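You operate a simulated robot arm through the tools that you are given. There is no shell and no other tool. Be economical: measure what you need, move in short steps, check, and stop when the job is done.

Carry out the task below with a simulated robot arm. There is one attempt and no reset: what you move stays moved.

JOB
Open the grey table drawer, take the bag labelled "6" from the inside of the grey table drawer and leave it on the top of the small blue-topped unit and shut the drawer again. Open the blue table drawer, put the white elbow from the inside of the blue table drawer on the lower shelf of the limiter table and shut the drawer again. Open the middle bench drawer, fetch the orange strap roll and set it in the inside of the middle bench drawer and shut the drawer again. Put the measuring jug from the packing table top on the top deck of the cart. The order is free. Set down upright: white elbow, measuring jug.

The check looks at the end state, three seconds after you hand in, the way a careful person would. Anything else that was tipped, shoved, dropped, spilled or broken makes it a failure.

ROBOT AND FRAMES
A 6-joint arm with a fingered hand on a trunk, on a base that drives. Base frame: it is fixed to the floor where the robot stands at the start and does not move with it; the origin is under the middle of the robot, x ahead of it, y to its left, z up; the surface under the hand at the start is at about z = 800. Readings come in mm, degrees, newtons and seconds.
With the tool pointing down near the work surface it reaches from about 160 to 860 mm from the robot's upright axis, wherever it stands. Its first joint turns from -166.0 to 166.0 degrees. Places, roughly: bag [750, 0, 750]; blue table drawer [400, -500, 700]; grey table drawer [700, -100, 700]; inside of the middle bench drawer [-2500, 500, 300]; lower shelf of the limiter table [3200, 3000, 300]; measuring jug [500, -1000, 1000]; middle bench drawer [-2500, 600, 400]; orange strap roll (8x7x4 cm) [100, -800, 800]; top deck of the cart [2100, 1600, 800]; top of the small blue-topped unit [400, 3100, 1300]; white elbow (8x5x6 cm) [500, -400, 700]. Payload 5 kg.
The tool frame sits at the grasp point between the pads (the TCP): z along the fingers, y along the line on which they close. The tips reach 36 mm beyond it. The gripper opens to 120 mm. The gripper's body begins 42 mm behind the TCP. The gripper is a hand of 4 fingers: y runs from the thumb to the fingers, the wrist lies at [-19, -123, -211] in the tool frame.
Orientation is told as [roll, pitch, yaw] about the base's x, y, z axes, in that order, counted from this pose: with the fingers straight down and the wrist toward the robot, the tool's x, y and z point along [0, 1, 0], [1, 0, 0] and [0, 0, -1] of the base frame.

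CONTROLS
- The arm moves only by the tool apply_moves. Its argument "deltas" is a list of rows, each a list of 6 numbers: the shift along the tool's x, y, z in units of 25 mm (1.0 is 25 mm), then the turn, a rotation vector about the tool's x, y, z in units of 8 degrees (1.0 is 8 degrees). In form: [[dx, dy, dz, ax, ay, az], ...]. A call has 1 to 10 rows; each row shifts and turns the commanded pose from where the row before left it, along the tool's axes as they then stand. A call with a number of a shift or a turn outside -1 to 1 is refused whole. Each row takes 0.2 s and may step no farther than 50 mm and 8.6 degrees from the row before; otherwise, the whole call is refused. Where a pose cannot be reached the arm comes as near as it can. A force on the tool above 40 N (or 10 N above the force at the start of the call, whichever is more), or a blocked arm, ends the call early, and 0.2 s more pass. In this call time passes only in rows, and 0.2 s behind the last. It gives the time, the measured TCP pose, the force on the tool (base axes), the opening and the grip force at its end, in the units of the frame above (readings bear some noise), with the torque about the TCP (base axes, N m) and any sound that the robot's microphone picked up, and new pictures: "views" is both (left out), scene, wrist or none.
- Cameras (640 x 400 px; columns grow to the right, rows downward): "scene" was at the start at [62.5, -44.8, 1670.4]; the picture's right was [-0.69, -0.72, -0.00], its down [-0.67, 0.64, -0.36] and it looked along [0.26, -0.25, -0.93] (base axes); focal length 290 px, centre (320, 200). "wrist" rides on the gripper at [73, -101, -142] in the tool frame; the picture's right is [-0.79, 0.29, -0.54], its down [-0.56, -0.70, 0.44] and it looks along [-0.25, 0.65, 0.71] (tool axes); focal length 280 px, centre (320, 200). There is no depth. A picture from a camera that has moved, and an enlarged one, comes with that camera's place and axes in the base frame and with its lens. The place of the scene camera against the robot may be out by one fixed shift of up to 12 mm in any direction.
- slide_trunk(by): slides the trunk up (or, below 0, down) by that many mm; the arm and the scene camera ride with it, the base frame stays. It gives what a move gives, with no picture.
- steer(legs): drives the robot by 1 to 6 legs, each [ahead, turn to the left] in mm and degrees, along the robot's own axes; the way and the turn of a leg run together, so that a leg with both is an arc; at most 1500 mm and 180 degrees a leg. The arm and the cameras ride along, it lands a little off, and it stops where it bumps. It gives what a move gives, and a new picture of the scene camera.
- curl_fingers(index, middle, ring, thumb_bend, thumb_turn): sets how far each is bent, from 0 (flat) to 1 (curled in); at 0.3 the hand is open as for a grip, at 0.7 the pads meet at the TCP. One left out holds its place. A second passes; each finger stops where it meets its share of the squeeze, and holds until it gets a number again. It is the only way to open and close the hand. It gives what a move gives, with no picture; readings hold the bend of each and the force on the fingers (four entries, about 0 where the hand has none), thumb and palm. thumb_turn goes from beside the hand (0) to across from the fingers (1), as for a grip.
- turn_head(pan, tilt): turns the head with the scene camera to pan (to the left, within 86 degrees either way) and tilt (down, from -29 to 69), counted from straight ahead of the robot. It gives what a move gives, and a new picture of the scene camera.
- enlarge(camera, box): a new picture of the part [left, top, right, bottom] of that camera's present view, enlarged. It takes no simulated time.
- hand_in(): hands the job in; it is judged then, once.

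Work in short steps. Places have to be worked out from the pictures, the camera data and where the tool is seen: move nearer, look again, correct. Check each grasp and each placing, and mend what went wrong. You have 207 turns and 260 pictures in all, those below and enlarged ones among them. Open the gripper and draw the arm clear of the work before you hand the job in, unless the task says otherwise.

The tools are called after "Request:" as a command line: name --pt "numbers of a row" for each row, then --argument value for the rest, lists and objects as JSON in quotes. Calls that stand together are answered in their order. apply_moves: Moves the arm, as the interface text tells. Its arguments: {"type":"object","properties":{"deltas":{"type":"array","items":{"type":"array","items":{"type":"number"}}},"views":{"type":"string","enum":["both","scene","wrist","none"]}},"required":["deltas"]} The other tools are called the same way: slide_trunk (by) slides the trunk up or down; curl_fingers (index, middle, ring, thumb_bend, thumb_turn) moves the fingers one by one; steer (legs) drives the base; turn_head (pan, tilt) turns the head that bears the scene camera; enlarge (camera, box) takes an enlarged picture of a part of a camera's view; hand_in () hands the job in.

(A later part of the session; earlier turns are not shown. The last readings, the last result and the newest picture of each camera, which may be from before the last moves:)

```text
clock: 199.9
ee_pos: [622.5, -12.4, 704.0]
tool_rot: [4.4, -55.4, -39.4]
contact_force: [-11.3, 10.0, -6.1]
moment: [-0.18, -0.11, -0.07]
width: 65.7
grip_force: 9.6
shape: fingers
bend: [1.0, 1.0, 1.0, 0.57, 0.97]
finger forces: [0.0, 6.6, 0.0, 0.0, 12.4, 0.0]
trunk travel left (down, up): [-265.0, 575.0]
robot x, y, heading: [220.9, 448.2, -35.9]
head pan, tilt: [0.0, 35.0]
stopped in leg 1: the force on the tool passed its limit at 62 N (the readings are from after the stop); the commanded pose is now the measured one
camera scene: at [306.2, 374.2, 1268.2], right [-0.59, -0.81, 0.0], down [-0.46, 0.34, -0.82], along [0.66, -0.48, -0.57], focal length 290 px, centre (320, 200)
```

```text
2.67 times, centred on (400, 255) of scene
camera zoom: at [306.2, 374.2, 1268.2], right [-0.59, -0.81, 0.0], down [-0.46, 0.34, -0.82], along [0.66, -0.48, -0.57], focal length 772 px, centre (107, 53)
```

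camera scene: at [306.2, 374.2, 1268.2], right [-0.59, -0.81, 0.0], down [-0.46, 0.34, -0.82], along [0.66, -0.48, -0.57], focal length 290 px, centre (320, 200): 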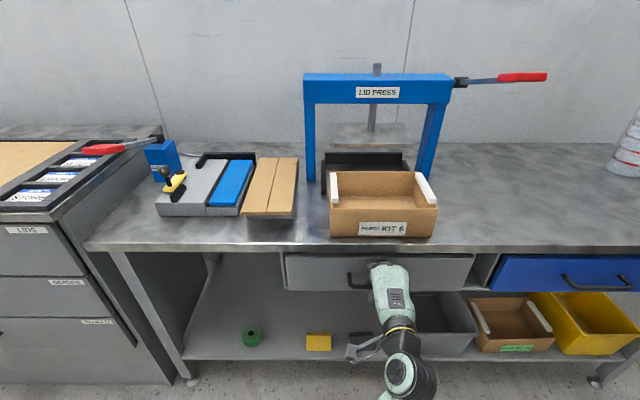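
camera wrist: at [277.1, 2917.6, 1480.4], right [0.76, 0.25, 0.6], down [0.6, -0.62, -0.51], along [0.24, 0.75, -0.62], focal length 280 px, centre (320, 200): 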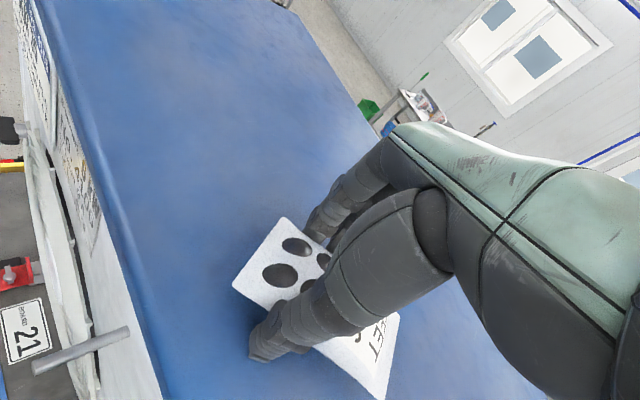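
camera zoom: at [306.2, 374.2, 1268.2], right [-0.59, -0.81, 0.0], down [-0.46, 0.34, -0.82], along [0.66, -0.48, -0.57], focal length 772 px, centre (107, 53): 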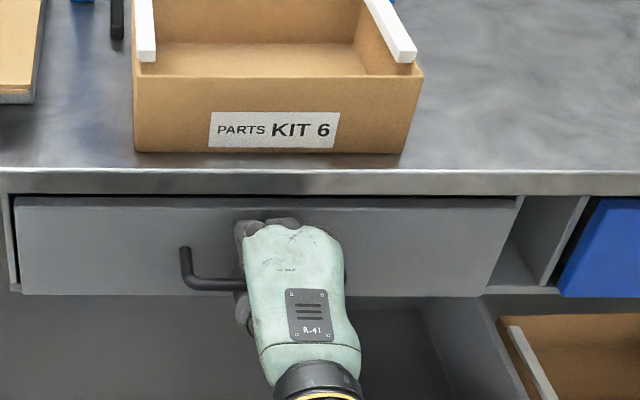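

The drawer hit its stop and looks shut. Back off and shift along the table to the blue drawer, re-posing the hand for the handle.

Request:
steer --legs '[[-220, 0], [0, -90], [524, 0], [0, 90]]'

Request:
curl_fingers --index 0.52 --middle 0.52 --ring 0.52 --thumb_bend 0.5

Request:
apply_moves --pt "0 0 0 -1 0 0" --views "both"

```text
clock: 213.7
ee_pos: [118.9, -317.1, 706.3]
tool_rot: [4.4, -55.5, -40.9]
contact_force: [0.1, 0.6, -0.3]
moment: [0.0, 0.03, -0.03]
width: 63.0
grip_force: 0.2
shape: fingers
bend: [1.0, 1.0, 1.0, 0.6, 0.97]
finger forces: [0.1, 0.1, 0.0, 0.0, 0.0, 0.1]
trunk travel left (down, up): [-265.0, 575.0]
robot x, y, heading: [-267.6, 157.1, -37.7]
head pan, tilt: [0.0, 35.0]
camera scene: at [-185.6, 78.4, 1268.1], right [-0.61, -0.79, 0.0], down [-0.45, 0.35, -0.82], along [0.65, -0.5, -0.57], focal length 290 px, centre (320, 200)
```

scene: 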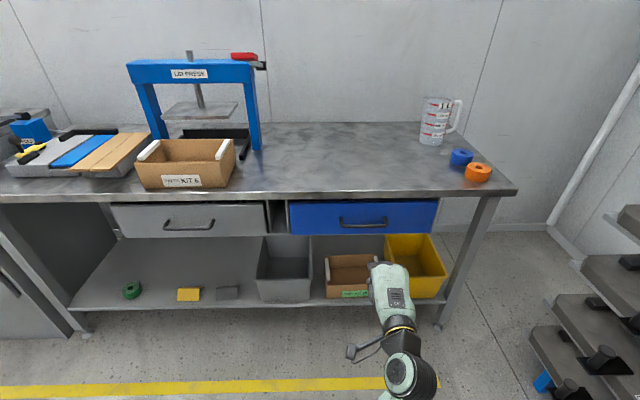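

```text
clock: 214.7
ee_pos: [119.6, -317.2, 705.5]
tool_rot: [4.4, -55.4, -41.2]
contact_force: [-0.5, -0.4, 0.3]
moment: [0.04, 0.01, 0.04]
width: 60.8
grip_force: 0.1
shape: fingers
bend: [0.52, 0.52, 0.52, 0.5, 0.97]
finger forces: [0.0, 0.0, 0.0, 0.0, 0.1, 0.1]
trunk travel left (down, up): [-265.0, 575.0]
robot x, y, heading: [-270.7, 156.5, -37.5]
head pan, tilt: [0.0, 35.0]
```

```text
clock: 215.1
ee_pos: [120.3, -317.3, 706.4]
tool_rot: [5.5, -63.4, -42.4]
contact_force: [0.5, 0.5, -0.1]
moment: [0.03, -0.01, -0.03]
width: 61.0
grip_force: 0.1
shape: fingers
bend: [0.52, 0.52, 0.52, 0.5, 0.97]
finger forces: [0.1, 0.0, 0.0, 0.1, 0.0, 0.1]
trunk travel left (down, up): [-265.0, 575.0]
robot x, y, heading: [-271.0, 158.2, -37.7]
head pan, tilt: [0.0, 35.0]
camera scene: at [-185.6, 78.4, 1268.1], right [-0.61, -0.79, 0.0], down [-0.45, 0.35, -0.82], along [0.65, -0.5, -0.57], focal length 290 px, centre (320, 200)
camera wrist: at [26.8, -152.9, 681.6], right [-0.78, -0.43, 0.46], down [-0.25, -0.47, -0.85], along [0.58, -0.77, 0.26], focal length 280 px, centre (320, 200)
```

scene: 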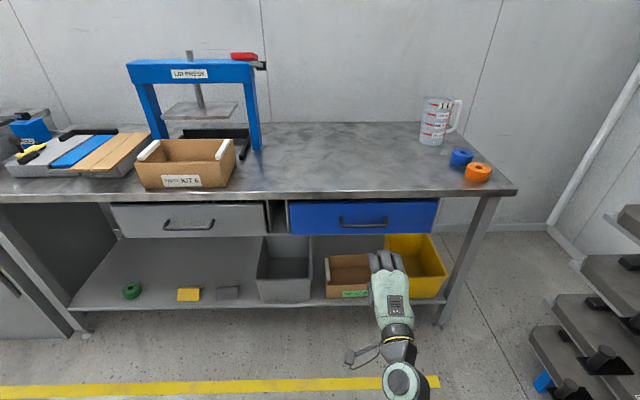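
wrist: 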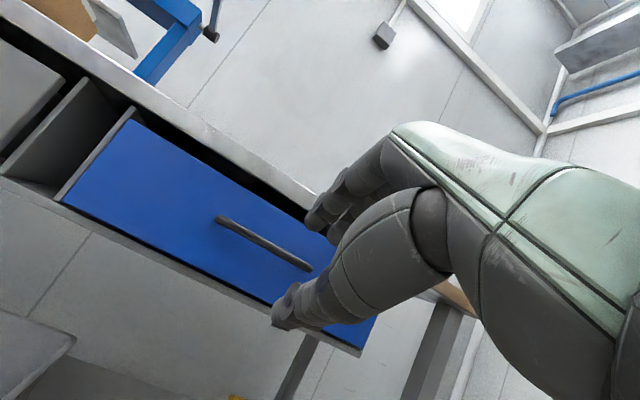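

Blue handle ≈ u −201, z 691. Turn slightly to square up, drive in 150 mm.

Request:
steer --legs '[[0, 1.8], [145, 0]]'

Request:
enlarge --camera "scene" --box '[260, 170, 500, 320]'

Request:
enlarge --camera "wrist" --box '[0, 0, 640, 400]'

```text
clock: 216.9
ee_pos: [253.7, -389.9, 705.5]
tool_rot: [5.5, -63.4, -40.4]
contact_force: [0.4, -0.1, 0.5]
moment: [0.0, -0.04, 0.0]
width: 60.9
grip_force: 0.0
shape: fingers
bend: [0.52, 0.52, 0.52, 0.5, 0.97]
finger forces: [0.1, 0.0, 0.0, 0.0, 0.1, 0.0]
trunk travel left (down, up): [-265.0, 575.0]
robot x, y, heading: [-151.7, 69.4, -35.7]
head pan, tilt: [0.0, 35.0]
camera scene: at [-63.5, -4.8, 1268.0], right [-0.58, -0.81, 0.0], down [-0.47, 0.34, -0.82], along [0.66, -0.48, -0.57], focal length 290 px, centre (320, 200)
```

scene: 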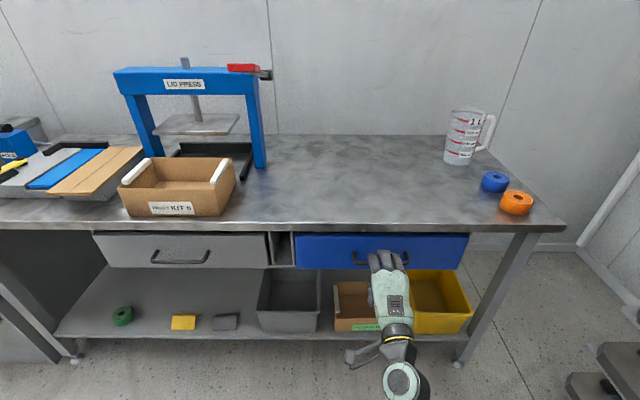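

```text
2.67 times, centred on (380, 245) of scene
camera zoom: at [-63.5, -4.8, 1268.0], right [-0.58, -0.81, 0.0], down [-0.47, 0.34, -0.82], along [0.66, -0.48, -0.57], focal length 772 px, centre (160, 80)
```

zoom: 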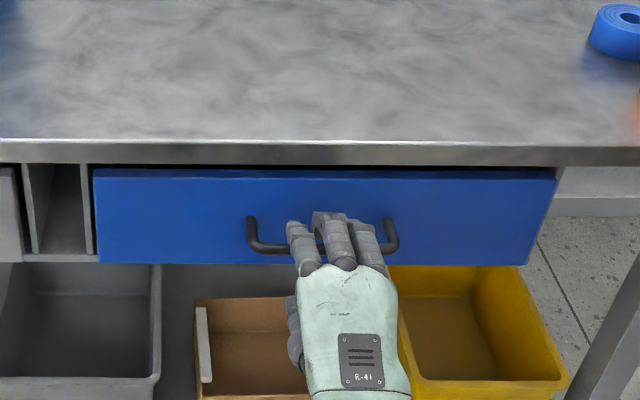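

```text
1.00 times, centred on (320, 200) of wrist (not enlarged: the box is as wide or as high as the picture)
camera zoom: at [156.2, -229.0, 681.3], right [-0.76, -0.45, 0.47], down [-0.24, -0.48, -0.85], along [0.6, -0.76, 0.26], focal length 280 px, centre (320, 200)
```

zoom: 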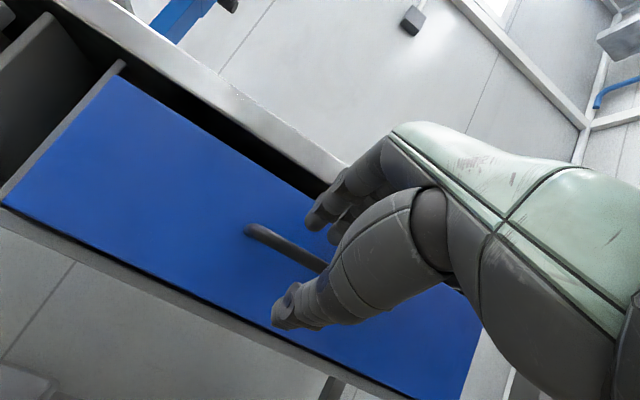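

Matches the earlier pre-grip view. Advance 40 mm and close on the handle.

Request:
apply_moves --pt "0.3 0.2 0.52 0 0 0" --pt "0 0.2 0.5 0 0 0" --pt "0 0.2 0.5 0 0 0" --pt "0 0.1 0.2 0 0 0" --views "wrist"

Request:
curl_fingers --index 0.85 --middle 0.85 --ring 0.85 --thumb_bend 0.8

Request:
enlarge --camera "wrist" --box '[160, 120, 480, 360]'

```text
clock: 217.8
ee_pos: [289.7, -406.9, 709.2]
tool_rot: [5.8, -64.3, -40.8]
contact_force: [-23.0, 21.0, 6.5]
moment: [-0.38, -0.56, 0.27]
width: 51.5
grip_force: 15.4
shape: fingers
bend: [0.58, 0.54, 0.53, 0.5, 0.97]
finger forces: [24.8, 4.3, 1.9, 0.0, 0.1, 0.1]
trunk travel left (down, up): [-265.0, 575.0]
robot x, y, heading: [-154.0, 70.2, -35.7]
head pan, tilt: [0.0, 35.0]
stopped in row 4: the force on the tool passed its limit at 47 N (the readings are from after the stop); the commanded pose is now the measured one
camera wrist: at [192.0, -245.6, 682.7], right [-0.77, -0.45, 0.46], down [-0.23, -0.48, -0.85], along [0.6, -0.75, 0.27], focal length 280 px, centre (320, 200)
```

wrist: 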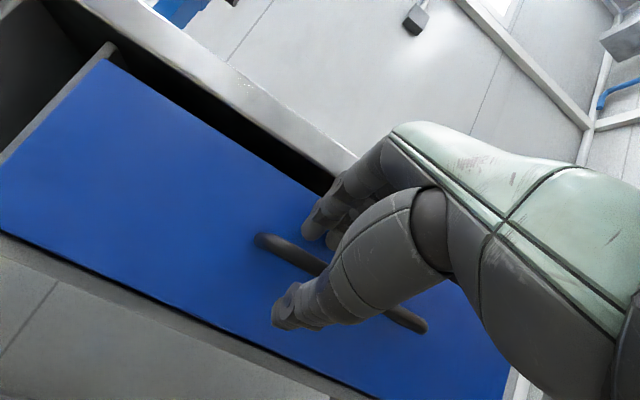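

```text
clock: 218.8
ee_pos: [292.8, -409.8, 703.3]
tool_rot: [5.6, -63.5, -40.8]
contact_force: [0.2, -3.2, -11.0]
moment: [-0.16, 0.12, 0.51]
width: 0.0
grip_force: 16.9
shape: fingers
bend: [0.76, 0.76, 0.75, 0.72, 0.97]
finger forces: [0.0, 8.7, 8.6, 0.0, 16.0, 0.0]
trunk travel left (down, up): [-265.0, 575.0]
robot x, y, heading: [-153.4, 68.6, -36.0]
head pan, tilt: [0.0, 35.0]
```

```text
1.67 times, centred on (320, 240) of wrist
camera zoom: at [194.8, -248.3, 678.2], right [-0.76, -0.45, 0.46], down [-0.23, -0.48, -0.85], along [0.6, -0.76, 0.26], focal length 467 px, centre (320, 133)
```

zoom: 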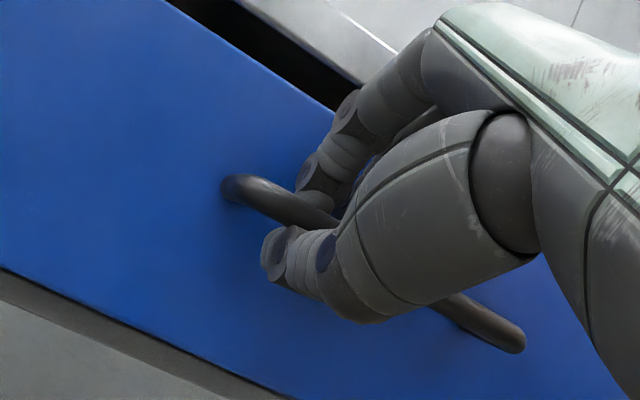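

Gripped like before. Pull the blue drawer out by reversing.

Request:
steer --legs '[[-150, 0]]'

Request:
steer --legs '[[-130, 0]]'

```text
clock: 220.2
ee_pos: [173.0, -322.9, 704.6]
tool_rot: [5.8, -63.5, -40.7]
contact_force: [-1.2, -0.6, -13.9]
moment: [-0.11, 0.06, 0.53]
width: 0.0
grip_force: 17.3
shape: fingers
bend: [0.77, 0.76, 0.75, 0.72, 0.97]
finger forces: [0.0, 8.5, 8.2, 0.0, 17.9, 0.0]
trunk travel left (down, up): [-265.0, 575.0]
robot x, y, heading: [-270.8, 161.2, -35.9]
head pan, tilt: [0.0, 35.0]
camera scene: at [-183.0, 80.7, 1267.9], right [-0.58, -0.81, 0.0], down [-0.47, 0.34, -0.82], along [0.67, -0.48, -0.57], focal length 290 px, centre (320, 200)
```

scene: 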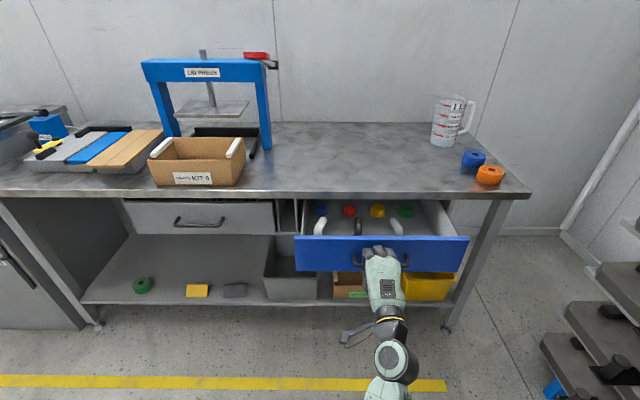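

```text
clock: 221.6
ee_pos: [69.1, -245.4, 703.7]
tool_rot: [5.6, -63.5, -40.7]
contact_force: [5.6, 8.1, -12.7]
moment: [-0.12, -0.01, 0.42]
width: 0.0
grip_force: 16.0
shape: fingers
bend: [0.77, 0.77, 0.75, 0.72, 0.97]
finger forces: [0.0, 6.3, 7.1, 0.0, 17.8, 0.0]
trunk travel left (down, up): [-265.0, 575.0]
robot x, y, heading: [-378.9, 232.8, -35.6]
head pan, tilt: [0.0, 35.0]
camera scene: at [-288.5, 157.7, 1267.9], right [-0.58, -0.81, 0.0], down [-0.47, 0.34, -0.82], along [0.66, -0.48, -0.57], focal length 290 px, centre (320, 200)
```

scene: 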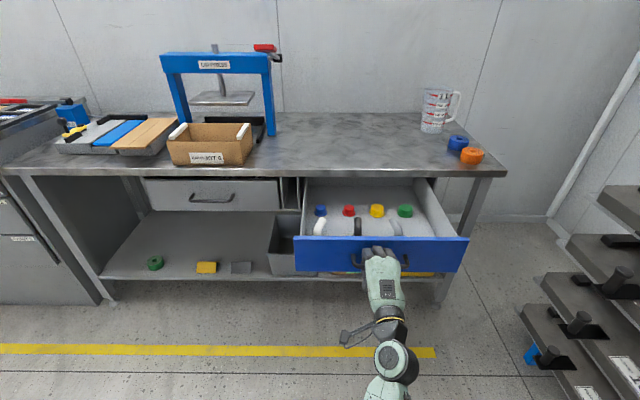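

Drawer is open. Zoom on the contents.

Request:
enlarge --camera "scene" --box '[280, 170, 480, 290]'

Request:
curl_fingers --index 0.5 --middle 0.5 --ring 0.5 --thumb_bend 0.45

Request:
steer --legs '[[-250, 0]]'

```text
3.20 times, centred on (380, 230) of scene
camera zoom: at [-288.5, 157.7, 1267.9], right [-0.58, -0.81, 0.0], down [-0.47, 0.34, -0.82], along [0.66, -0.48, -0.57], focal length 926 px, centre (128, 104)
```

zoom: 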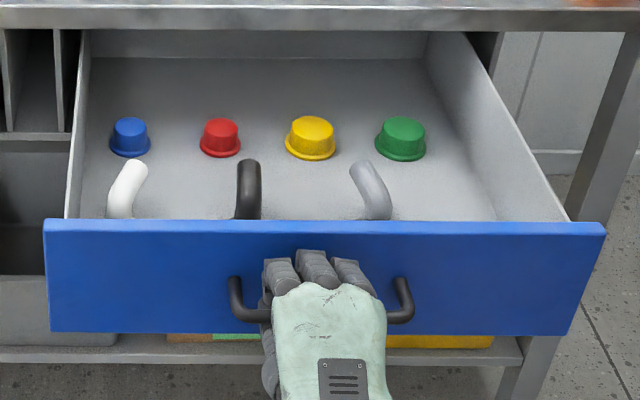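

```text
clock: 222.6
ee_pos: [66.8, -246.3, 704.4]
tool_rot: [5.7, -63.6, -40.7]
contact_force: [-0.4, 0.0, -0.3]
moment: [0.0, 0.03, -0.02]
width: 71.1
grip_force: 0.1
shape: fingers
bend: [0.5, 0.5, 0.5, 0.45, 0.97]
finger forces: [0.1, 0.0, 0.0, 0.1, 0.1, 0.0]
trunk travel left (down, up): [-265.0, 575.0]
robot x, y, heading: [-379.4, 232.8, -35.9]
head pan, tilt: [0.0, 35.0]
```

```text
clock: 224.6
ee_pos: [-136.3, -99.8, 704.0]
tool_rot: [5.7, -63.6, -40.6]
contact_force: [0.6, -0.4, 0.8]
moment: [-0.01, 0.0, -0.03]
width: 71.1
grip_force: 0.0
shape: fingers
bend: [0.5, 0.5, 0.5, 0.45, 0.97]
finger forces: [0.1, 0.1, 0.0, 0.1, 0.0, 0.0]
trunk travel left (down, up): [-265.0, 575.0]
robot x, y, heading: [-582.2, 379.3, -36.0]
head pan, tilt: [0.0, 35.0]
camera scene: at [-494.4, 305.1, 1268.2], right [-0.58, -0.81, 0.0], down [-0.47, 0.33, -0.82], along [0.67, -0.48, -0.57], focal length 290 px, centre (320, 200)
```

scene: 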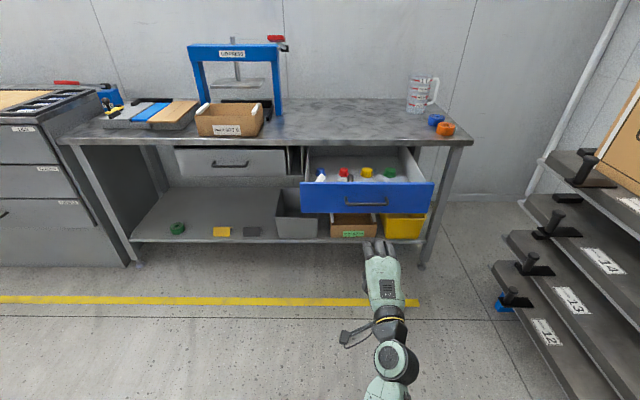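

Raise, turn the hand down, drive closer, and look into the drawer from above.

Request:
slide_trunk --by 370

Request:
apply_moves --pt "0 0 0 1 0 0" --pt "0 0 0 1 0 0" --pt "0 0 0 1 0 0" --pt "0 0 0 1 0 0" --pt "0 0 0 1 0 0" --pt "0 0 0 1 0 0" --pt "0 0 0 1 0 0" --pt "0 0 0 0.9 0 0" --views "none"

Request:
turn_head --pan 0 --tilt 55

Request:
steer --legs '[[280, 0]]'

Request:
enlarge --camera "wrist" --box '[0, 0, 640, 400]'

```text
clock: 228.1
ee_pos: [-135.9, -99.6, 1073.6]
tool_rot: [5.8, -63.6, -40.6]
contact_force: [-0.3, -1.0, 0.2]
moment: [-0.02, 0.03, 0.0]
width: 71.3
grip_force: 0.0
shape: fingers
bend: [0.5, 0.5, 0.5, 0.45, 0.97]
finger forces: [0.1, 0.1, 0.0, 0.0, 0.1, 0.0]
trunk travel left (down, up): [-635.0, 205.0]
robot x, y, heading: [-582.9, 381.1, -35.8]
head pan, tilt: [0.0, 35.0]
```

```text
clock: 229.9
ee_pos: [-136.0, -99.2, 1074.0]
tool_rot: [2.5, -0.4, -35.5]
contact_force: [-0.1, -0.7, -1.2]
moment: [0.03, 0.02, 0.03]
width: 71.4
grip_force: 0.0
shape: fingers
bend: [0.5, 0.5, 0.5, 0.45, 0.97]
finger forces: [0.0, 0.0, 0.0, 0.0, 0.1, 0.1]
trunk travel left (down, up): [-635.0, 205.0]
robot x, y, heading: [-582.5, 380.1, -35.6]
head pan, tilt: [0.0, 35.0]
```

```text
clock: 230.8
ee_pos: [-135.4, -98.2, 1073.3]
tool_rot: [2.4, -0.7, -35.4]
contact_force: [0.4, 0.0, -1.0]
moment: [-0.02, -0.03, 0.0]
width: 71.5
grip_force: 0.1
shape: fingers
bend: [0.5, 0.5, 0.5, 0.45, 0.97]
finger forces: [0.0, 0.0, 0.0, 0.0, 0.0, 0.0]
trunk travel left (down, up): [-635.0, 205.0]
robot x, y, heading: [-580.9, 379.6, -35.8]
head pan, tilt: [0.0, 55.0]
camera scene: at [-506.8, 314.0, 1609.9], right [-0.58, -0.81, 0.0], down [-0.66, 0.48, -0.57], along [0.47, -0.34, -0.82], focal length 290 px, centre (320, 200)
```

scene: 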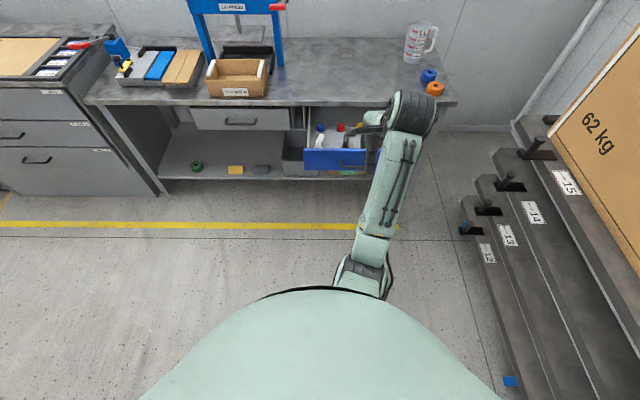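

```text
clock: 232.9
ee_pos: [93.4, -262.1, 1073.7]
tool_rot: [2.5, -0.5, -35.3]
contact_force: [-0.2, -0.6, -0.8]
moment: [0.03, 0.0, -0.01]
width: 71.3
grip_force: 0.1
shape: fingers
bend: [0.5, 0.5, 0.5, 0.45, 0.97]
finger forces: [0.0, 0.0, 0.0, 0.0, 0.0, 0.1]
trunk travel left (down, up): [-635.0, 205.0]
robot x, y, heading: [-352.9, 217.0, -35.8]
head pan, tilt: [0.0, 55.0]
camera scene: at [-277.4, 149.6, 1609.8], right [-0.58, -0.81, 0.0], down [-0.67, 0.48, -0.57], along [0.47, -0.33, -0.82], focal length 290 px, centre (320, 200)
```

scene: 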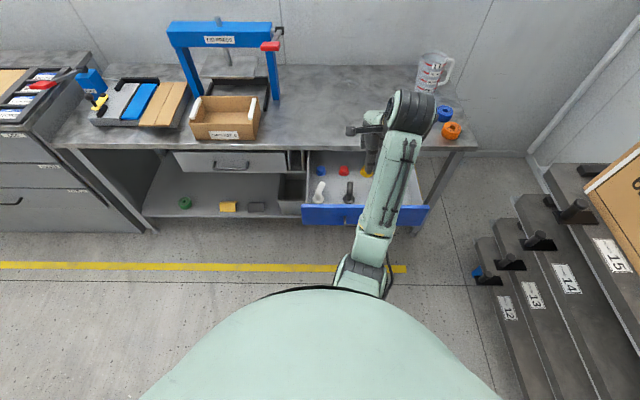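

```text
1.00 times, centred on (320, 200) of wrist (not enlarged: the box is as wide or as high as the picture)
camera zoom: at [48.4, -149.0, 1217.8], right [-0.24, -0.83, 0.51], down [-0.88, -0.04, -0.47], along [0.41, -0.56, -0.72], focal length 280 px, centre (320, 200)
```

zoom: 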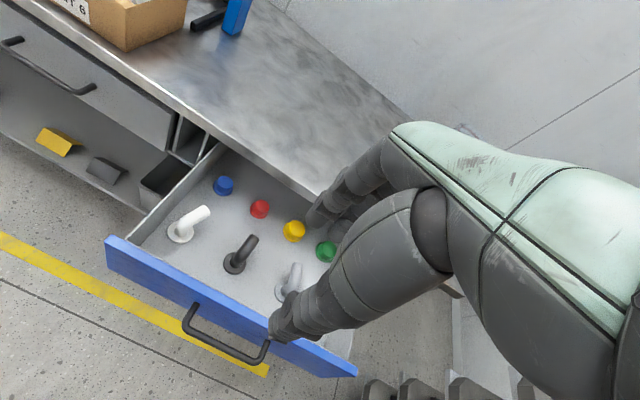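

Zoom on the white elbow.

Request:
enlarge --camera "wrist" --box '[130, 170, 270, 300]'

Request:
enlarge --camera "scene" --box '[290, 140, 390, 230]'

```text
3.08 times, centred on (200, 235) of wrist
camera zoom: at [48.4, -149.0, 1217.8], right [-0.24, -0.83, 0.51], down [-0.88, -0.04, -0.47], along [0.41, -0.56, -0.72], focal length 863 px, centre (689, 92)
```

zoom: 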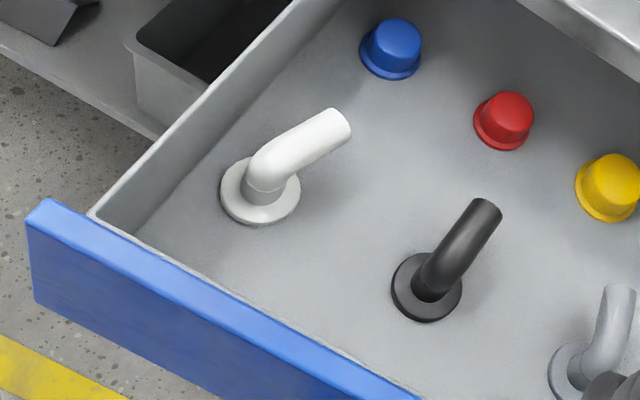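

```text
4.44 times, centred on (340, 185) of scene
camera zoom: at [-277.4, 149.6, 1609.8], right [-0.58, -0.81, 0.0], down [-0.67, 0.48, -0.57], along [0.47, -0.33, -0.82], focal length 1287 px, centre (231, 267)
```

zoom: 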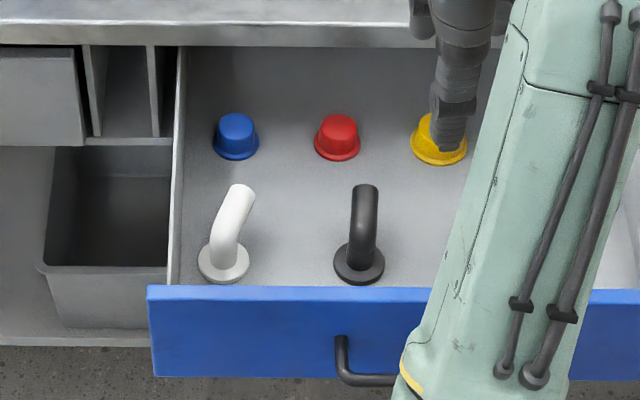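

Elbow: flange ≈ (281,−237), tube pointing azimuth ≈ −56°. I'll yaw the hand to close across the tube (y at azimuth 34°), moving in with the base.

Request:
steer --legs '[[110, 0]]'

Request:
apply_moves --pt "0 0 0 0 0 -0.96" --pt "0 0 0 0 0 -0.96" --pt "0 0 0 0 0 -0.96" --pt "0 0 0 0 0 -0.96" --pt "0 0 0 0 0 -0.96" --pt "0 0 0 0 0 -0.96" --pt "0 0 0 0 0 -0.96" --pt "0 0 0 0 0 -0.96" --pt "0 0 0 0 0 -0.96" --views "none"

```text
clock: 234.1
ee_pos: [183.1, -325.7, 1073.9]
tool_rot: [2.5, -0.5, -35.4]
contact_force: [-0.1, 1.1, -0.1]
moment: [0.02, 0.0, 0.0]
width: 71.5
grip_force: 0.1
shape: fingers
bend: [0.5, 0.5, 0.5, 0.45, 0.97]
finger forces: [0.1, 0.0, 0.0, 0.0, 0.0, 0.0]
trunk travel left (down, up): [-635.0, 205.0]
robot x, y, heading: [-263.7, 149.5, -35.6]
head pan, tilt: [0.0, 55.0]
camera scene: at [-189.6, 86.8, 1609.9], right [-0.58, -0.81, 0.0], down [-0.67, 0.48, -0.57], along [0.47, -0.33, -0.82], focal length 290 px, centre (320, 200)
```

scene: 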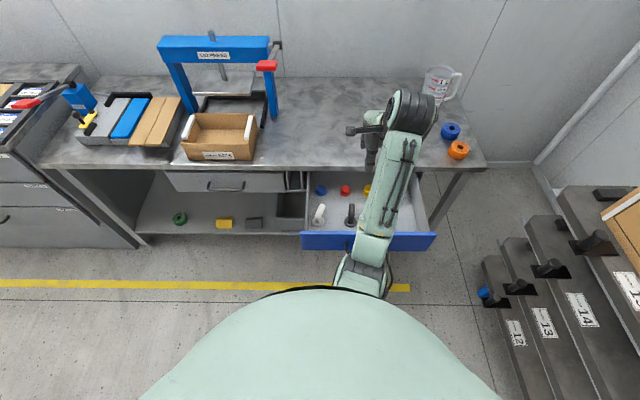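

```text
clock: 236.1
ee_pos: [222.5, -350.0, 1036.9]
tool_rot: [0.5, -2.6, 33.8]
contact_force: [0.2, -0.5, -0.1]
moment: [0.03, -0.02, -0.02]
width: 71.5
grip_force: 0.1
shape: fingers
bend: [0.5, 0.5, 0.5, 0.45, 0.97]
finger forces: [0.0, 0.0, 0.0, 0.0, 0.0, 0.1]
out of reach, approached as far as the arm can: row 6, 7, 8, 9
trunk travel left (down, up): [-635.0, 205.0]
robot x, y, heading: [-266.3, 156.3, -35.6]
head pan, tilt: [0.0, 55.0]
```

Shift over the elbow (111 mm along y, 58 mm along x) and narrow the opening.

Request:
apply_moves --pt "0.46 0.9 0 0 0 0" --pt "0.46 0.9 0 0 0 0" --pt "0.46 0.9 0 0 0 0" --pt "0.46 0.9 0 0 0 0" --pt "0.46 0.9 0 0 0 0" --views "none"

Request:
curl_fingers --index 0.54 --middle 0.54 --ring 0.54 --thumb_bend 0.5

Request:
slide_trunk --by -220

Request:
enlarge --camera "wrist" --box '[0, 0, 640, 400]'

Request:
enlarge --camera "scene" --box '[280, 140, 440, 280]'

```text
clock: 237.3
ee_pos: [282.4, -237.8, 1044.4]
tool_rot: [0.4, -2.5, 33.7]
contact_force: [-0.3, -0.6, 0.5]
moment: [-0.03, 0.03, 0.06]
width: 71.3
grip_force: 0.0
shape: fingers
bend: [0.5, 0.5, 0.5, 0.45, 0.97]
finger forces: [0.0, 0.1, 0.0, 0.0, 0.0, 0.0]
trunk travel left (down, up): [-635.0, 205.0]
robot x, y, heading: [-261.8, 154.2, -35.8]
head pan, tilt: [0.0, 55.0]
```

```text
clock: 238.3
ee_pos: [282.3, -238.5, 1043.3]
tool_rot: [0.4, -2.6, 33.7]
contact_force: [0.3, -0.5, 0.0]
moment: [0.01, -0.03, 0.0]
width: 58.9
grip_force: 0.1
shape: fingers
bend: [0.54, 0.54, 0.54, 0.5, 0.97]
finger forces: [0.1, 0.0, 0.0, 0.0, 0.1, 0.0]
trunk travel left (down, up): [-635.0, 205.0]
robot x, y, heading: [-262.3, 150.2, -35.7]
head pan, tilt: [0.0, 55.0]
```

```text
clock: 240.6
ee_pos: [280.2, -238.9, 823.4]
tool_rot: [0.4, -2.6, 33.7]
contact_force: [0.0, -0.8, 0.7]
moment: [0.03, 0.03, 0.01]
width: 59.0
grip_force: 0.0
shape: fingers
bend: [0.54, 0.54, 0.54, 0.5, 0.97]
finger forces: [0.1, 0.1, 0.1, 0.1, 0.0, 0.0]
trunk travel left (down, up): [-415.0, 425.0]
robot x, y, heading: [-267.2, 150.1, -35.6]
head pan, tilt: [0.0, 55.0]
```

```text
1.00 times, centred on (320, 200) of wrist (not enlarged: the box is as wide or as high as the picture)
camera zoom: at [152.4, -238.0, 961.9], right [0.66, -0.51, 0.55], down [-0.26, -0.84, -0.48], along [0.71, 0.17, -0.69], focal length 280 px, centre (320, 200)
```

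zoom: 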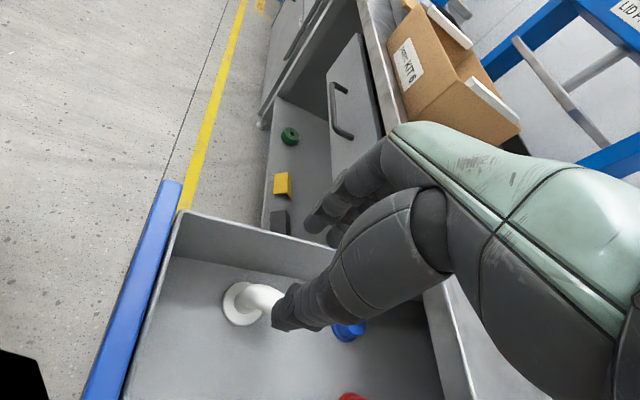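

```text
2.86 times, centred on (360, 210) of scene
camera zoom: at [-189.6, 86.8, 1389.9], right [-0.58, -0.81, 0.0], down [-0.67, 0.48, -0.57], along [0.47, -0.33, -0.82], focal length 827 px, centre (206, 171)
```

zoom: 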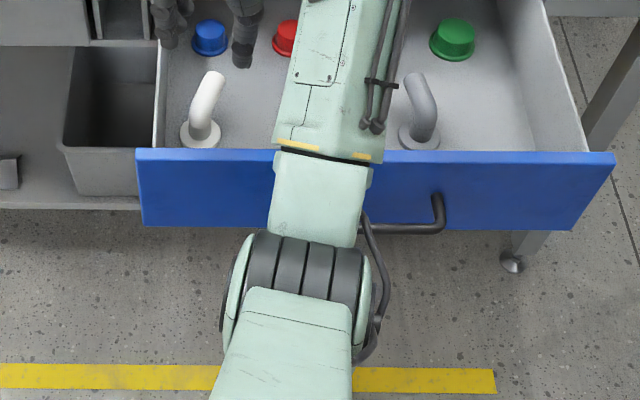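

Flange position confirmed (283,−236). Descend 80 mm and check.

Request:
slide_trunk --by -80

Request:
enlarge --camera "wrist" --box '[120, 150, 440, 390]'

Request:
enlarge --camera "scene" --box '[280, 140, 440, 280]'

```text
clock: 241.8
ee_pos: [282.0, -240.5, 744.0]
tool_rot: [0.4, -2.6, 33.6]
contact_force: [-3.3, -6.4, 1.3]
moment: [-0.1, 0.01, -0.22]
width: 59.1
grip_force: 2.8
shape: fingers
bend: [0.54, 0.57, 0.54, 0.5, 0.97]
finger forces: [0.0, 6.2, 0.0, 0.0, 0.0, 0.0]
trunk travel left (down, up): [-335.0, 505.0]
robot x, y, heading: [-267.3, 154.8, -35.6]
head pan, tilt: [0.0, 55.0]
```

```text
1.67 times, centred on (280, 270) of wrist
camera zoom: at [151.8, -238.9, 881.7], right [0.66, -0.51, 0.55], down [-0.26, -0.84, -0.48], along [0.71, 0.17, -0.69], focal length 467 px, centre (387, 83)
```

zoom: 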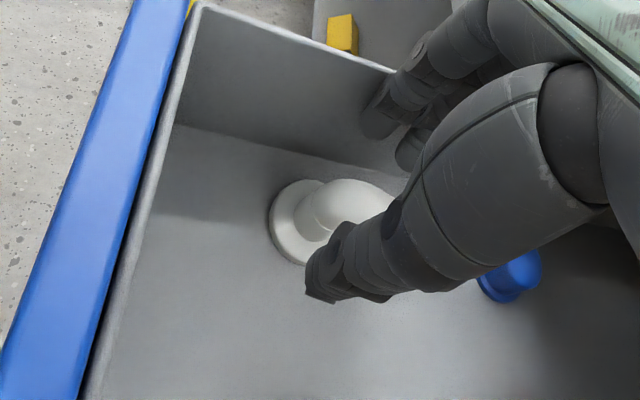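

```text
2.86 times, centred on (360, 210) of scene
camera zoom: at [-189.8, 86.3, 1309.8], right [-0.58, -0.81, 0.0], down [-0.67, 0.48, -0.57], along [0.47, -0.33, -0.82], focal length 827 px, centre (206, 171)
```

zoom: 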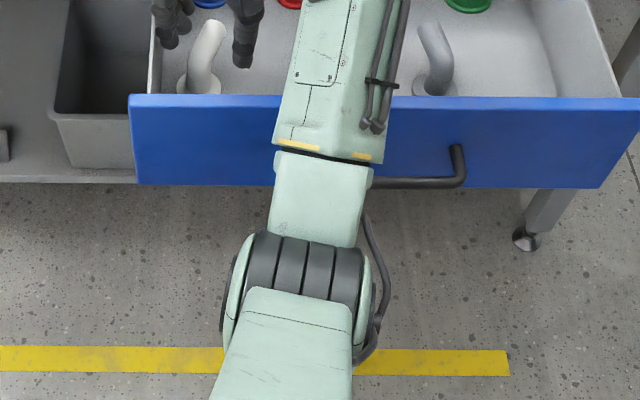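

A finger brushes the left wall. Shift 14 mm away, bend fingers more and open the thumb instead.

Request:
apply_moves --pt "0 -0.6 0 0 0 0" --views "none"

Request:
curl_fingers --index 0.57 --middle 0.57 --ring 0.57 --thumb_bend 0.38

Request:
apply_moves --pt "0 0 0.6 0 0 0" --pt "0 0 0.5 0 0 0" --pt "0 0 0.3 0 0 0" --views "wrist"

Request:
enlarge --camera "wrist" --box '[160, 150, 480, 390]'

```text
clock: 242.2
ee_pos: [271.8, -246.9, 740.7]
tool_rot: [0.3, -2.7, 33.8]
contact_force: [0.2, -0.4, -0.8]
moment: [0.04, 0.02, 0.0]
width: 58.8
grip_force: 0.1
shape: fingers
bend: [0.54, 0.54, 0.54, 0.5, 0.97]
finger forces: [0.0, 0.0, 0.0, 0.1, 0.1, 0.0]
trunk travel left (down, up): [-335.0, 505.0]
robot x, y, heading: [-264.0, 150.8, -35.5]
head pan, tilt: [0.0, 55.0]
```

```text
clock: 243.2
ee_pos: [272.0, -247.2, 740.5]
tool_rot: [0.3, -2.7, 33.7]
contact_force: [0.7, 0.5, 0.9]
moment: [0.03, -0.02, -0.01]
width: 73.4
grip_force: 0.0
shape: fingers
bend: [0.56, 0.56, 0.56, 0.38, 0.97]
finger forces: [0.0, 0.1, 0.0, 0.1, 0.1, 0.0]
trunk travel left (down, up): [-335.0, 505.0]
robot x, y, heading: [-261.6, 150.6, -35.4]
head pan, tilt: [0.0, 55.0]
```

```text
clock: 243.8
ee_pos: [275.8, -243.6, 724.9]
tool_rot: [-0.6, -3.3, 34.1]
contact_force: [2.5, 4.6, 20.1]
moment: [0.24, -0.52, 0.11]
width: 73.0
grip_force: 10.1
shape: fingers
bend: [0.56, 0.55, 0.56, 0.38, 0.97]
finger forces: [0.7, 19.7, 0.0, 0.1, 0.1, 0.0]
trunk travel left (down, up): [-335.0, 505.0]
robot x, y, heading: [-262.6, 150.0, -35.6]
head pan, tilt: [0.0, 55.0]
stopped in row 3: the force on the tool passed its limit at 43 N (the readings are from after the stop); the commanded pose is now the measured one
camera wrist: at [143.3, -243.5, 860.7], right [0.65, -0.5, 0.57], down [-0.24, -0.85, -0.48], along [0.72, 0.17, -0.67], focal length 280 px, centre (320, 200)
```

wrist: 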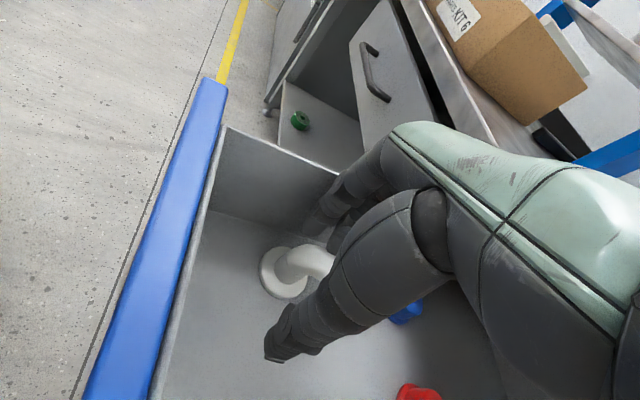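

```text
1.67 times, centred on (320, 270) of wrist
camera zoom: at [143.3, -243.5, 860.7], right [0.65, -0.5, 0.57], down [-0.24, -0.85, -0.48], along [0.72, 0.17, -0.67], focal length 467 px, centre (320, 83)
```

zoom: 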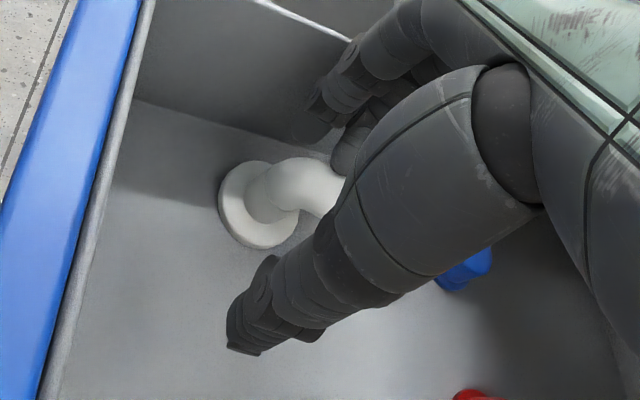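

The finger landed on the tube, so that side is too tight. There is more room front-to-back: I'll raise, turn the hand 90° and grip along the tube's axis (thumb behind the bend, fingers at the tube end).

Request:
slide_trunk --by 140

Request:
apply_moves --pt "0 0 0 0 0 1" --pt "0 0 0 0 0 1" --pt "0 0 0 0 0 1" --pt "0 0 0 0 0 1" --pt "0 0 0 0 0 1" --pt "0 0 0 0 0 1" --pt "0 0 0 0 0 1" --pt "0 0 0 0 0 1" --pt "0 0 0 0 0 1" --pt "0 0 0 0 0 1" --views "none"

Request:
apply_moves --pt "0 0 0 0.3 0 1" --pt "0 0 0 0 0 0.25" --views "both"

```text
clock: 245.5
ee_pos: [274.2, -245.0, 861.6]
tool_rot: [-0.2, -3.3, 34.0]
contact_force: [-0.1, -0.3, -0.1]
moment: [0.0, 0.0, 0.01]
width: 73.0
grip_force: 0.0
shape: fingers
bend: [0.56, 0.56, 0.56, 0.38, 0.97]
finger forces: [0.1, 0.1, 0.0, 0.0, 0.1, 0.1]
trunk travel left (down, up): [-475.0, 365.0]
robot x, y, heading: [-264.1, 151.6, -35.7]
head pan, tilt: [0.0, 55.0]
```

```text
clock: 247.7
ee_pos: [273.5, -244.1, 861.9]
tool_rot: [3.0, -0.8, -46.1]
contact_force: [-0.3, 0.0, -0.7]
moment: [0.0, 0.0, -0.03]
width: 73.0
grip_force: 0.1
shape: fingers
bend: [0.56, 0.56, 0.56, 0.38, 0.97]
finger forces: [0.0, 0.1, 0.0, 0.0, 0.1, 0.1]
trunk travel left (down, up): [-475.0, 365.0]
robot x, y, heading: [-266.8, 150.6, -35.6]
head pan, tilt: [0.0, 55.0]
```

```text
clock: 248.3
ee_pos: [274.4, -244.4, 863.4]
tool_rot: [2.8, 2.2, -56.0]
contact_force: [-0.9, 0.4, -0.5]
moment: [0.01, 0.0, -0.02]
width: 73.0
grip_force: 0.0
shape: fingers
bend: [0.56, 0.56, 0.56, 0.38, 0.97]
finger forces: [0.0, 0.0, 0.0, 0.0, 0.0, 0.1]
trunk travel left (down, up): [-475.0, 365.0]
robot x, y, heading: [-264.5, 153.2, -35.7]
head pan, tilt: [0.0, 55.0]
camera scene: at [-189.9, 86.8, 1449.9], right [-0.58, -0.81, 0.0], down [-0.67, 0.48, -0.57], along [0.47, -0.33, -0.82], focal length 290 px, centre (320, 200)
camera wrist: at [273.9, -128.5, 1011.2], right [-0.5, -0.71, 0.49], down [-0.85, 0.29, -0.44], along [0.17, -0.64, -0.75], focal length 280 px, centre (320, 200)
```

scene: 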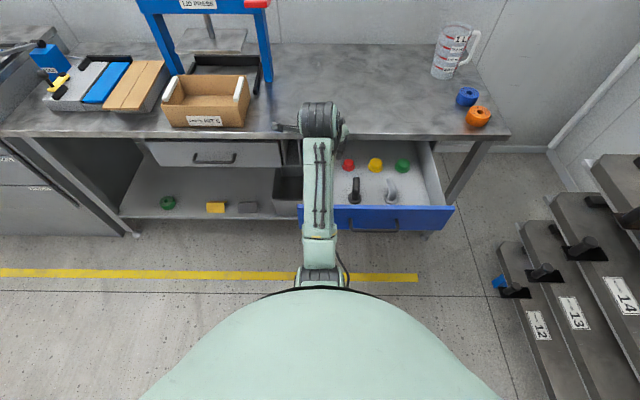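
wrist: 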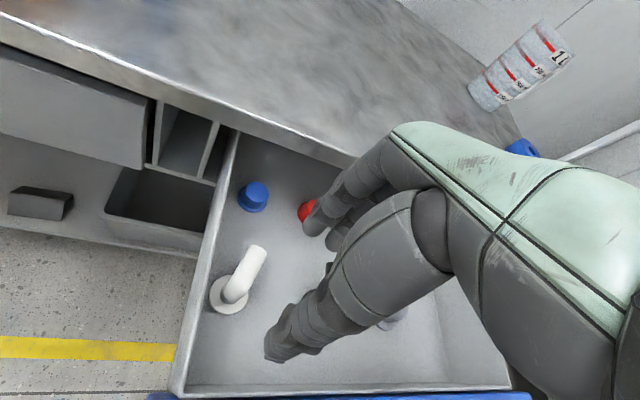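

Elbow is undisturbed: flange (286,−236), tube end (315,−273). Shift the hand over it and open to ~90 mm.

Request:
apply_moves --pt "0.71 0.33 0 0 0 0" --pt "0.71 0.33 0 0 0 0" --views "none"

Request:
curl_fingers --index 0.44 --middle 0.44 --ring 0.44 --thumb_bend 0.38

Request:
slide_trunk --by -110

Request:
enlarge --camera "wrist" --box '[0, 0, 640, 400]'

```text
clock: 248.9
ee_pos: [313.4, -238.2, 863.1]
tool_rot: [2.8, 2.2, -55.9]
contact_force: [0.7, 0.5, -0.6]
moment: [-0.03, 0.03, 0.01]
width: 73.1
grip_force: 0.0
shape: fingers
bend: [0.56, 0.56, 0.56, 0.38, 0.97]
finger forces: [0.0, 0.2, 0.0, 0.0, 0.1, 0.1]
trunk travel left (down, up): [-475.0, 365.0]
robot x, y, heading: [-260.9, 150.8, -35.7]
head pan, tilt: [0.0, 55.0]
```

```text
clock: 249.9
ee_pos: [313.9, -237.9, 863.4]
tool_rot: [2.8, 2.1, -55.9]
contact_force: [0.3, 0.7, 0.3]
moment: [-0.01, 0.0, -0.01]
width: 90.6
grip_force: 0.0
shape: fingers
bend: [0.44, 0.44, 0.44, 0.38, 0.97]
finger forces: [0.1, 0.1, 0.0, 0.1, 0.0, 0.0]
trunk travel left (down, up): [-475.0, 365.0]
robot x, y, heading: [-265.1, 152.9, -35.4]
head pan, tilt: [0.0, 55.0]
```

```text
clock: 251.3
ee_pos: [311.7, -239.1, 757.1]
tool_rot: [3.0, 1.7, -56.0]
contact_force: [-2.1, -4.5, 35.4]
moment: [2.51, 1.78, 0.29]
width: 113.0
grip_force: 17.7
shape: fingers
bend: [0.44, 0.44, 0.44, 0.25, 0.99]
finger forces: [0.1, 0.0, 0.0, 0.1, 35.8, 0.0]
trunk travel left (down, up): [-365.0, 475.0]
robot x, y, heading: [-268.8, 153.7, -35.6]
head pan, tilt: [0.0, 55.0]
```

```text
1.00 times, centred on (320, 200) of wrist (not enlarged: the box is as wide or as high as the picture)
camera zoom: at [310.6, -121.1, 907.1], right [-0.51, -0.71, 0.49], down [-0.84, 0.29, -0.45], along [0.18, -0.64, -0.75], focal length 280 px, centre (320, 200)
```

zoom: 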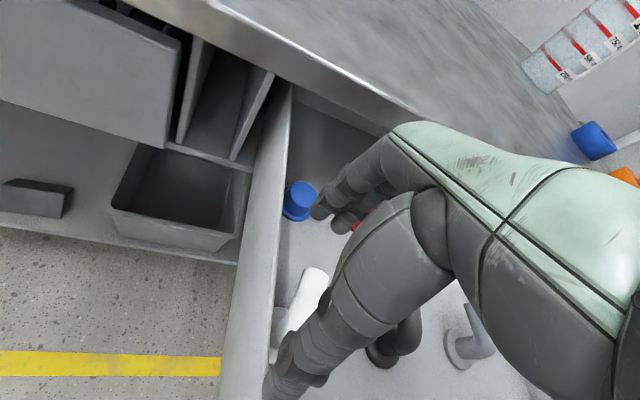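

The thumb's base hit the left wall's top. Raise, rotate the hand 18° so that it is squared with the drawer, and try again.

Request:
slide_trunk --by 100

Request:
apply_moves --pt "0 0 0 0 0 -0.75" --pt "0 0 0 0 0 -0.75" --pt "0 0 0 0 0 -0.75" --views "both"

```text
clock: 252.6
ee_pos: [313.0, -237.8, 853.8]
tool_rot: [2.8, 2.2, -55.9]
contact_force: [0.0, -0.3, 0.2]
moment: [0.03, 0.03, 0.05]
width: 91.4
grip_force: 0.0
shape: fingers
bend: [0.44, 0.44, 0.44, 0.38, 0.98]
finger forces: [0.0, 0.0, 0.0, 0.1, 0.0, 0.0]
trunk travel left (down, up): [-465.0, 375.0]
robot x, y, heading: [-265.2, 152.2, -35.6]
head pan, tilt: [0.0, 55.0]
```

```text
clock: 253.4
ee_pos: [313.3, -238.5, 853.6]
tool_rot: [3.3, 1.2, -37.8]
contact_force: [-0.3, -0.1, -0.1]
moment: [0.01, 0.02, 0.0]
width: 91.4
grip_force: 0.0
shape: fingers
bend: [0.44, 0.44, 0.44, 0.38, 0.98]
finger forces: [0.0, 0.0, 0.0, 0.1, 0.0, 0.0]
trunk travel left (down, up): [-465.0, 375.0]
robot x, y, heading: [-265.0, 151.5, -35.6]
head pan, tilt: [0.0, 55.0]
camera scene: at [-189.7, 86.5, 1439.8], right [-0.58, -0.81, 0.0], down [-0.67, 0.48, -0.57], along [0.47, -0.33, -0.82], focal length 290 px, centre (320, 200)
camera wrist: at [274.0, -126.2, 1001.4], right [-0.27, -0.83, 0.49], down [-0.89, 0.01, -0.46], along [0.38, -0.56, -0.74], focal length 280 px, centre (320, 200)
```

scene: 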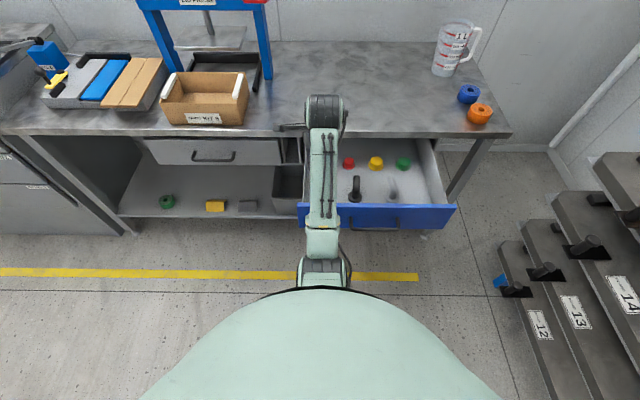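
wrist: 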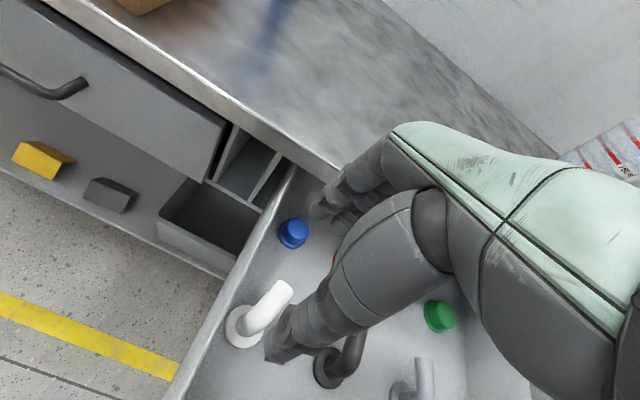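

Refined finger geometry: the thumb opposes index/middle near x≈0. Adjust slightly and descend.

Request:
apply_moves --pt "-0.27 -0.24 0 0 0 0" --views "none"

Request:
slide_trunk --by -110

Request:
enlarge --camera "wrist" --box '[160, 150, 480, 390]'

```text
clock: 253.8
ee_pos: [304.3, -239.2, 852.7]
tool_rot: [3.3, 1.2, -37.9]
contact_force: [-0.5, 0.3, -0.6]
moment: [-0.02, -0.03, 0.01]
width: 91.3
grip_force: 0.1
shape: fingers
bend: [0.44, 0.44, 0.44, 0.38, 0.98]
finger forces: [0.0, 0.1, 0.1, 0.0, 0.0, 0.0]
trunk travel left (down, up): [-465.0, 375.0]
robot x, y, heading: [-266.5, 152.7, -35.5]
head pan, tilt: [0.0, 55.0]
```

```text
clock: 255.3
ee_pos: [303.4, -239.0, 743.4]
tool_rot: [3.3, 1.3, -37.9]
contact_force: [0.1, -0.4, 1.1]
moment: [-0.04, 0.03, 0.02]
width: 91.4
grip_force: 0.0
shape: fingers
bend: [0.44, 0.44, 0.44, 0.38, 0.98]
finger forces: [0.1, 0.0, 0.1, 0.0, 0.0, 0.0]
trunk travel left (down, up): [-355.0, 485.0]
robot x, y, heading: [-264.4, 151.1, -35.3]
head pan, tilt: [0.0, 55.0]
```

```text
1.67 times, centred on (320, 270) of wrist
camera zoom: at [265.5, -127.8, 891.3], right [-0.27, -0.83, 0.49], down [-0.89, 0.02, -0.46], along [0.37, -0.56, -0.74], focal length 467 px, centre (320, 83)
```

zoom: 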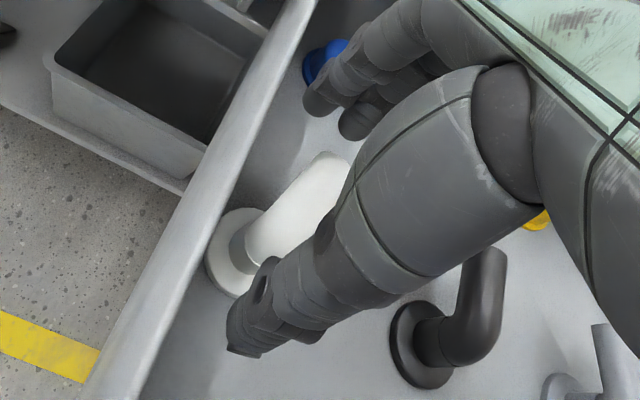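

Thumb is directly behind the bend. Descend 45 mm more.

Request:
apply_moves --pt "0 0 0.7 0 0 0" --pt "0 0 0.6 0 0 0" --pt "0 0 0.5 0 0 0" --views "none"

Request:
enlarge --camera "wrist" --box '[160, 150, 480, 390]'

```text
clock: 256.1
ee_pos: [304.7, -236.4, 697.1]
tool_rot: [3.3, 1.3, -37.8]
contact_force: [1.0, 0.9, 0.4]
moment: [-0.01, 0.02, -0.02]
width: 91.6
grip_force: 0.2
shape: fingers
bend: [0.44, 0.44, 0.44, 0.38, 0.98]
finger forces: [0.0, 0.1, 0.0, 0.0, 0.0, 0.0]
trunk travel left (down, up): [-355.0, 485.0]
robot x, y, heading: [-267.6, 152.0, -35.6]
head pan, tilt: [0.0, 55.0]
```

```text
1.67 times, centred on (320, 270) of wrist
camera zoom: at [266.3, -124.9, 845.4], right [-0.27, -0.83, 0.49], down [-0.89, 0.02, -0.46], along [0.37, -0.56, -0.74], focal length 467 px, centre (320, 83)
```

zoom: 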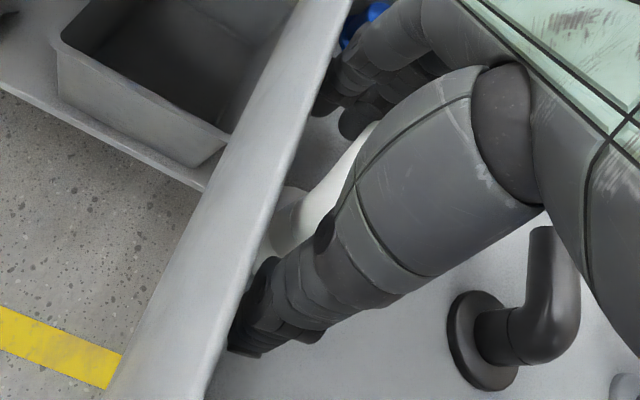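

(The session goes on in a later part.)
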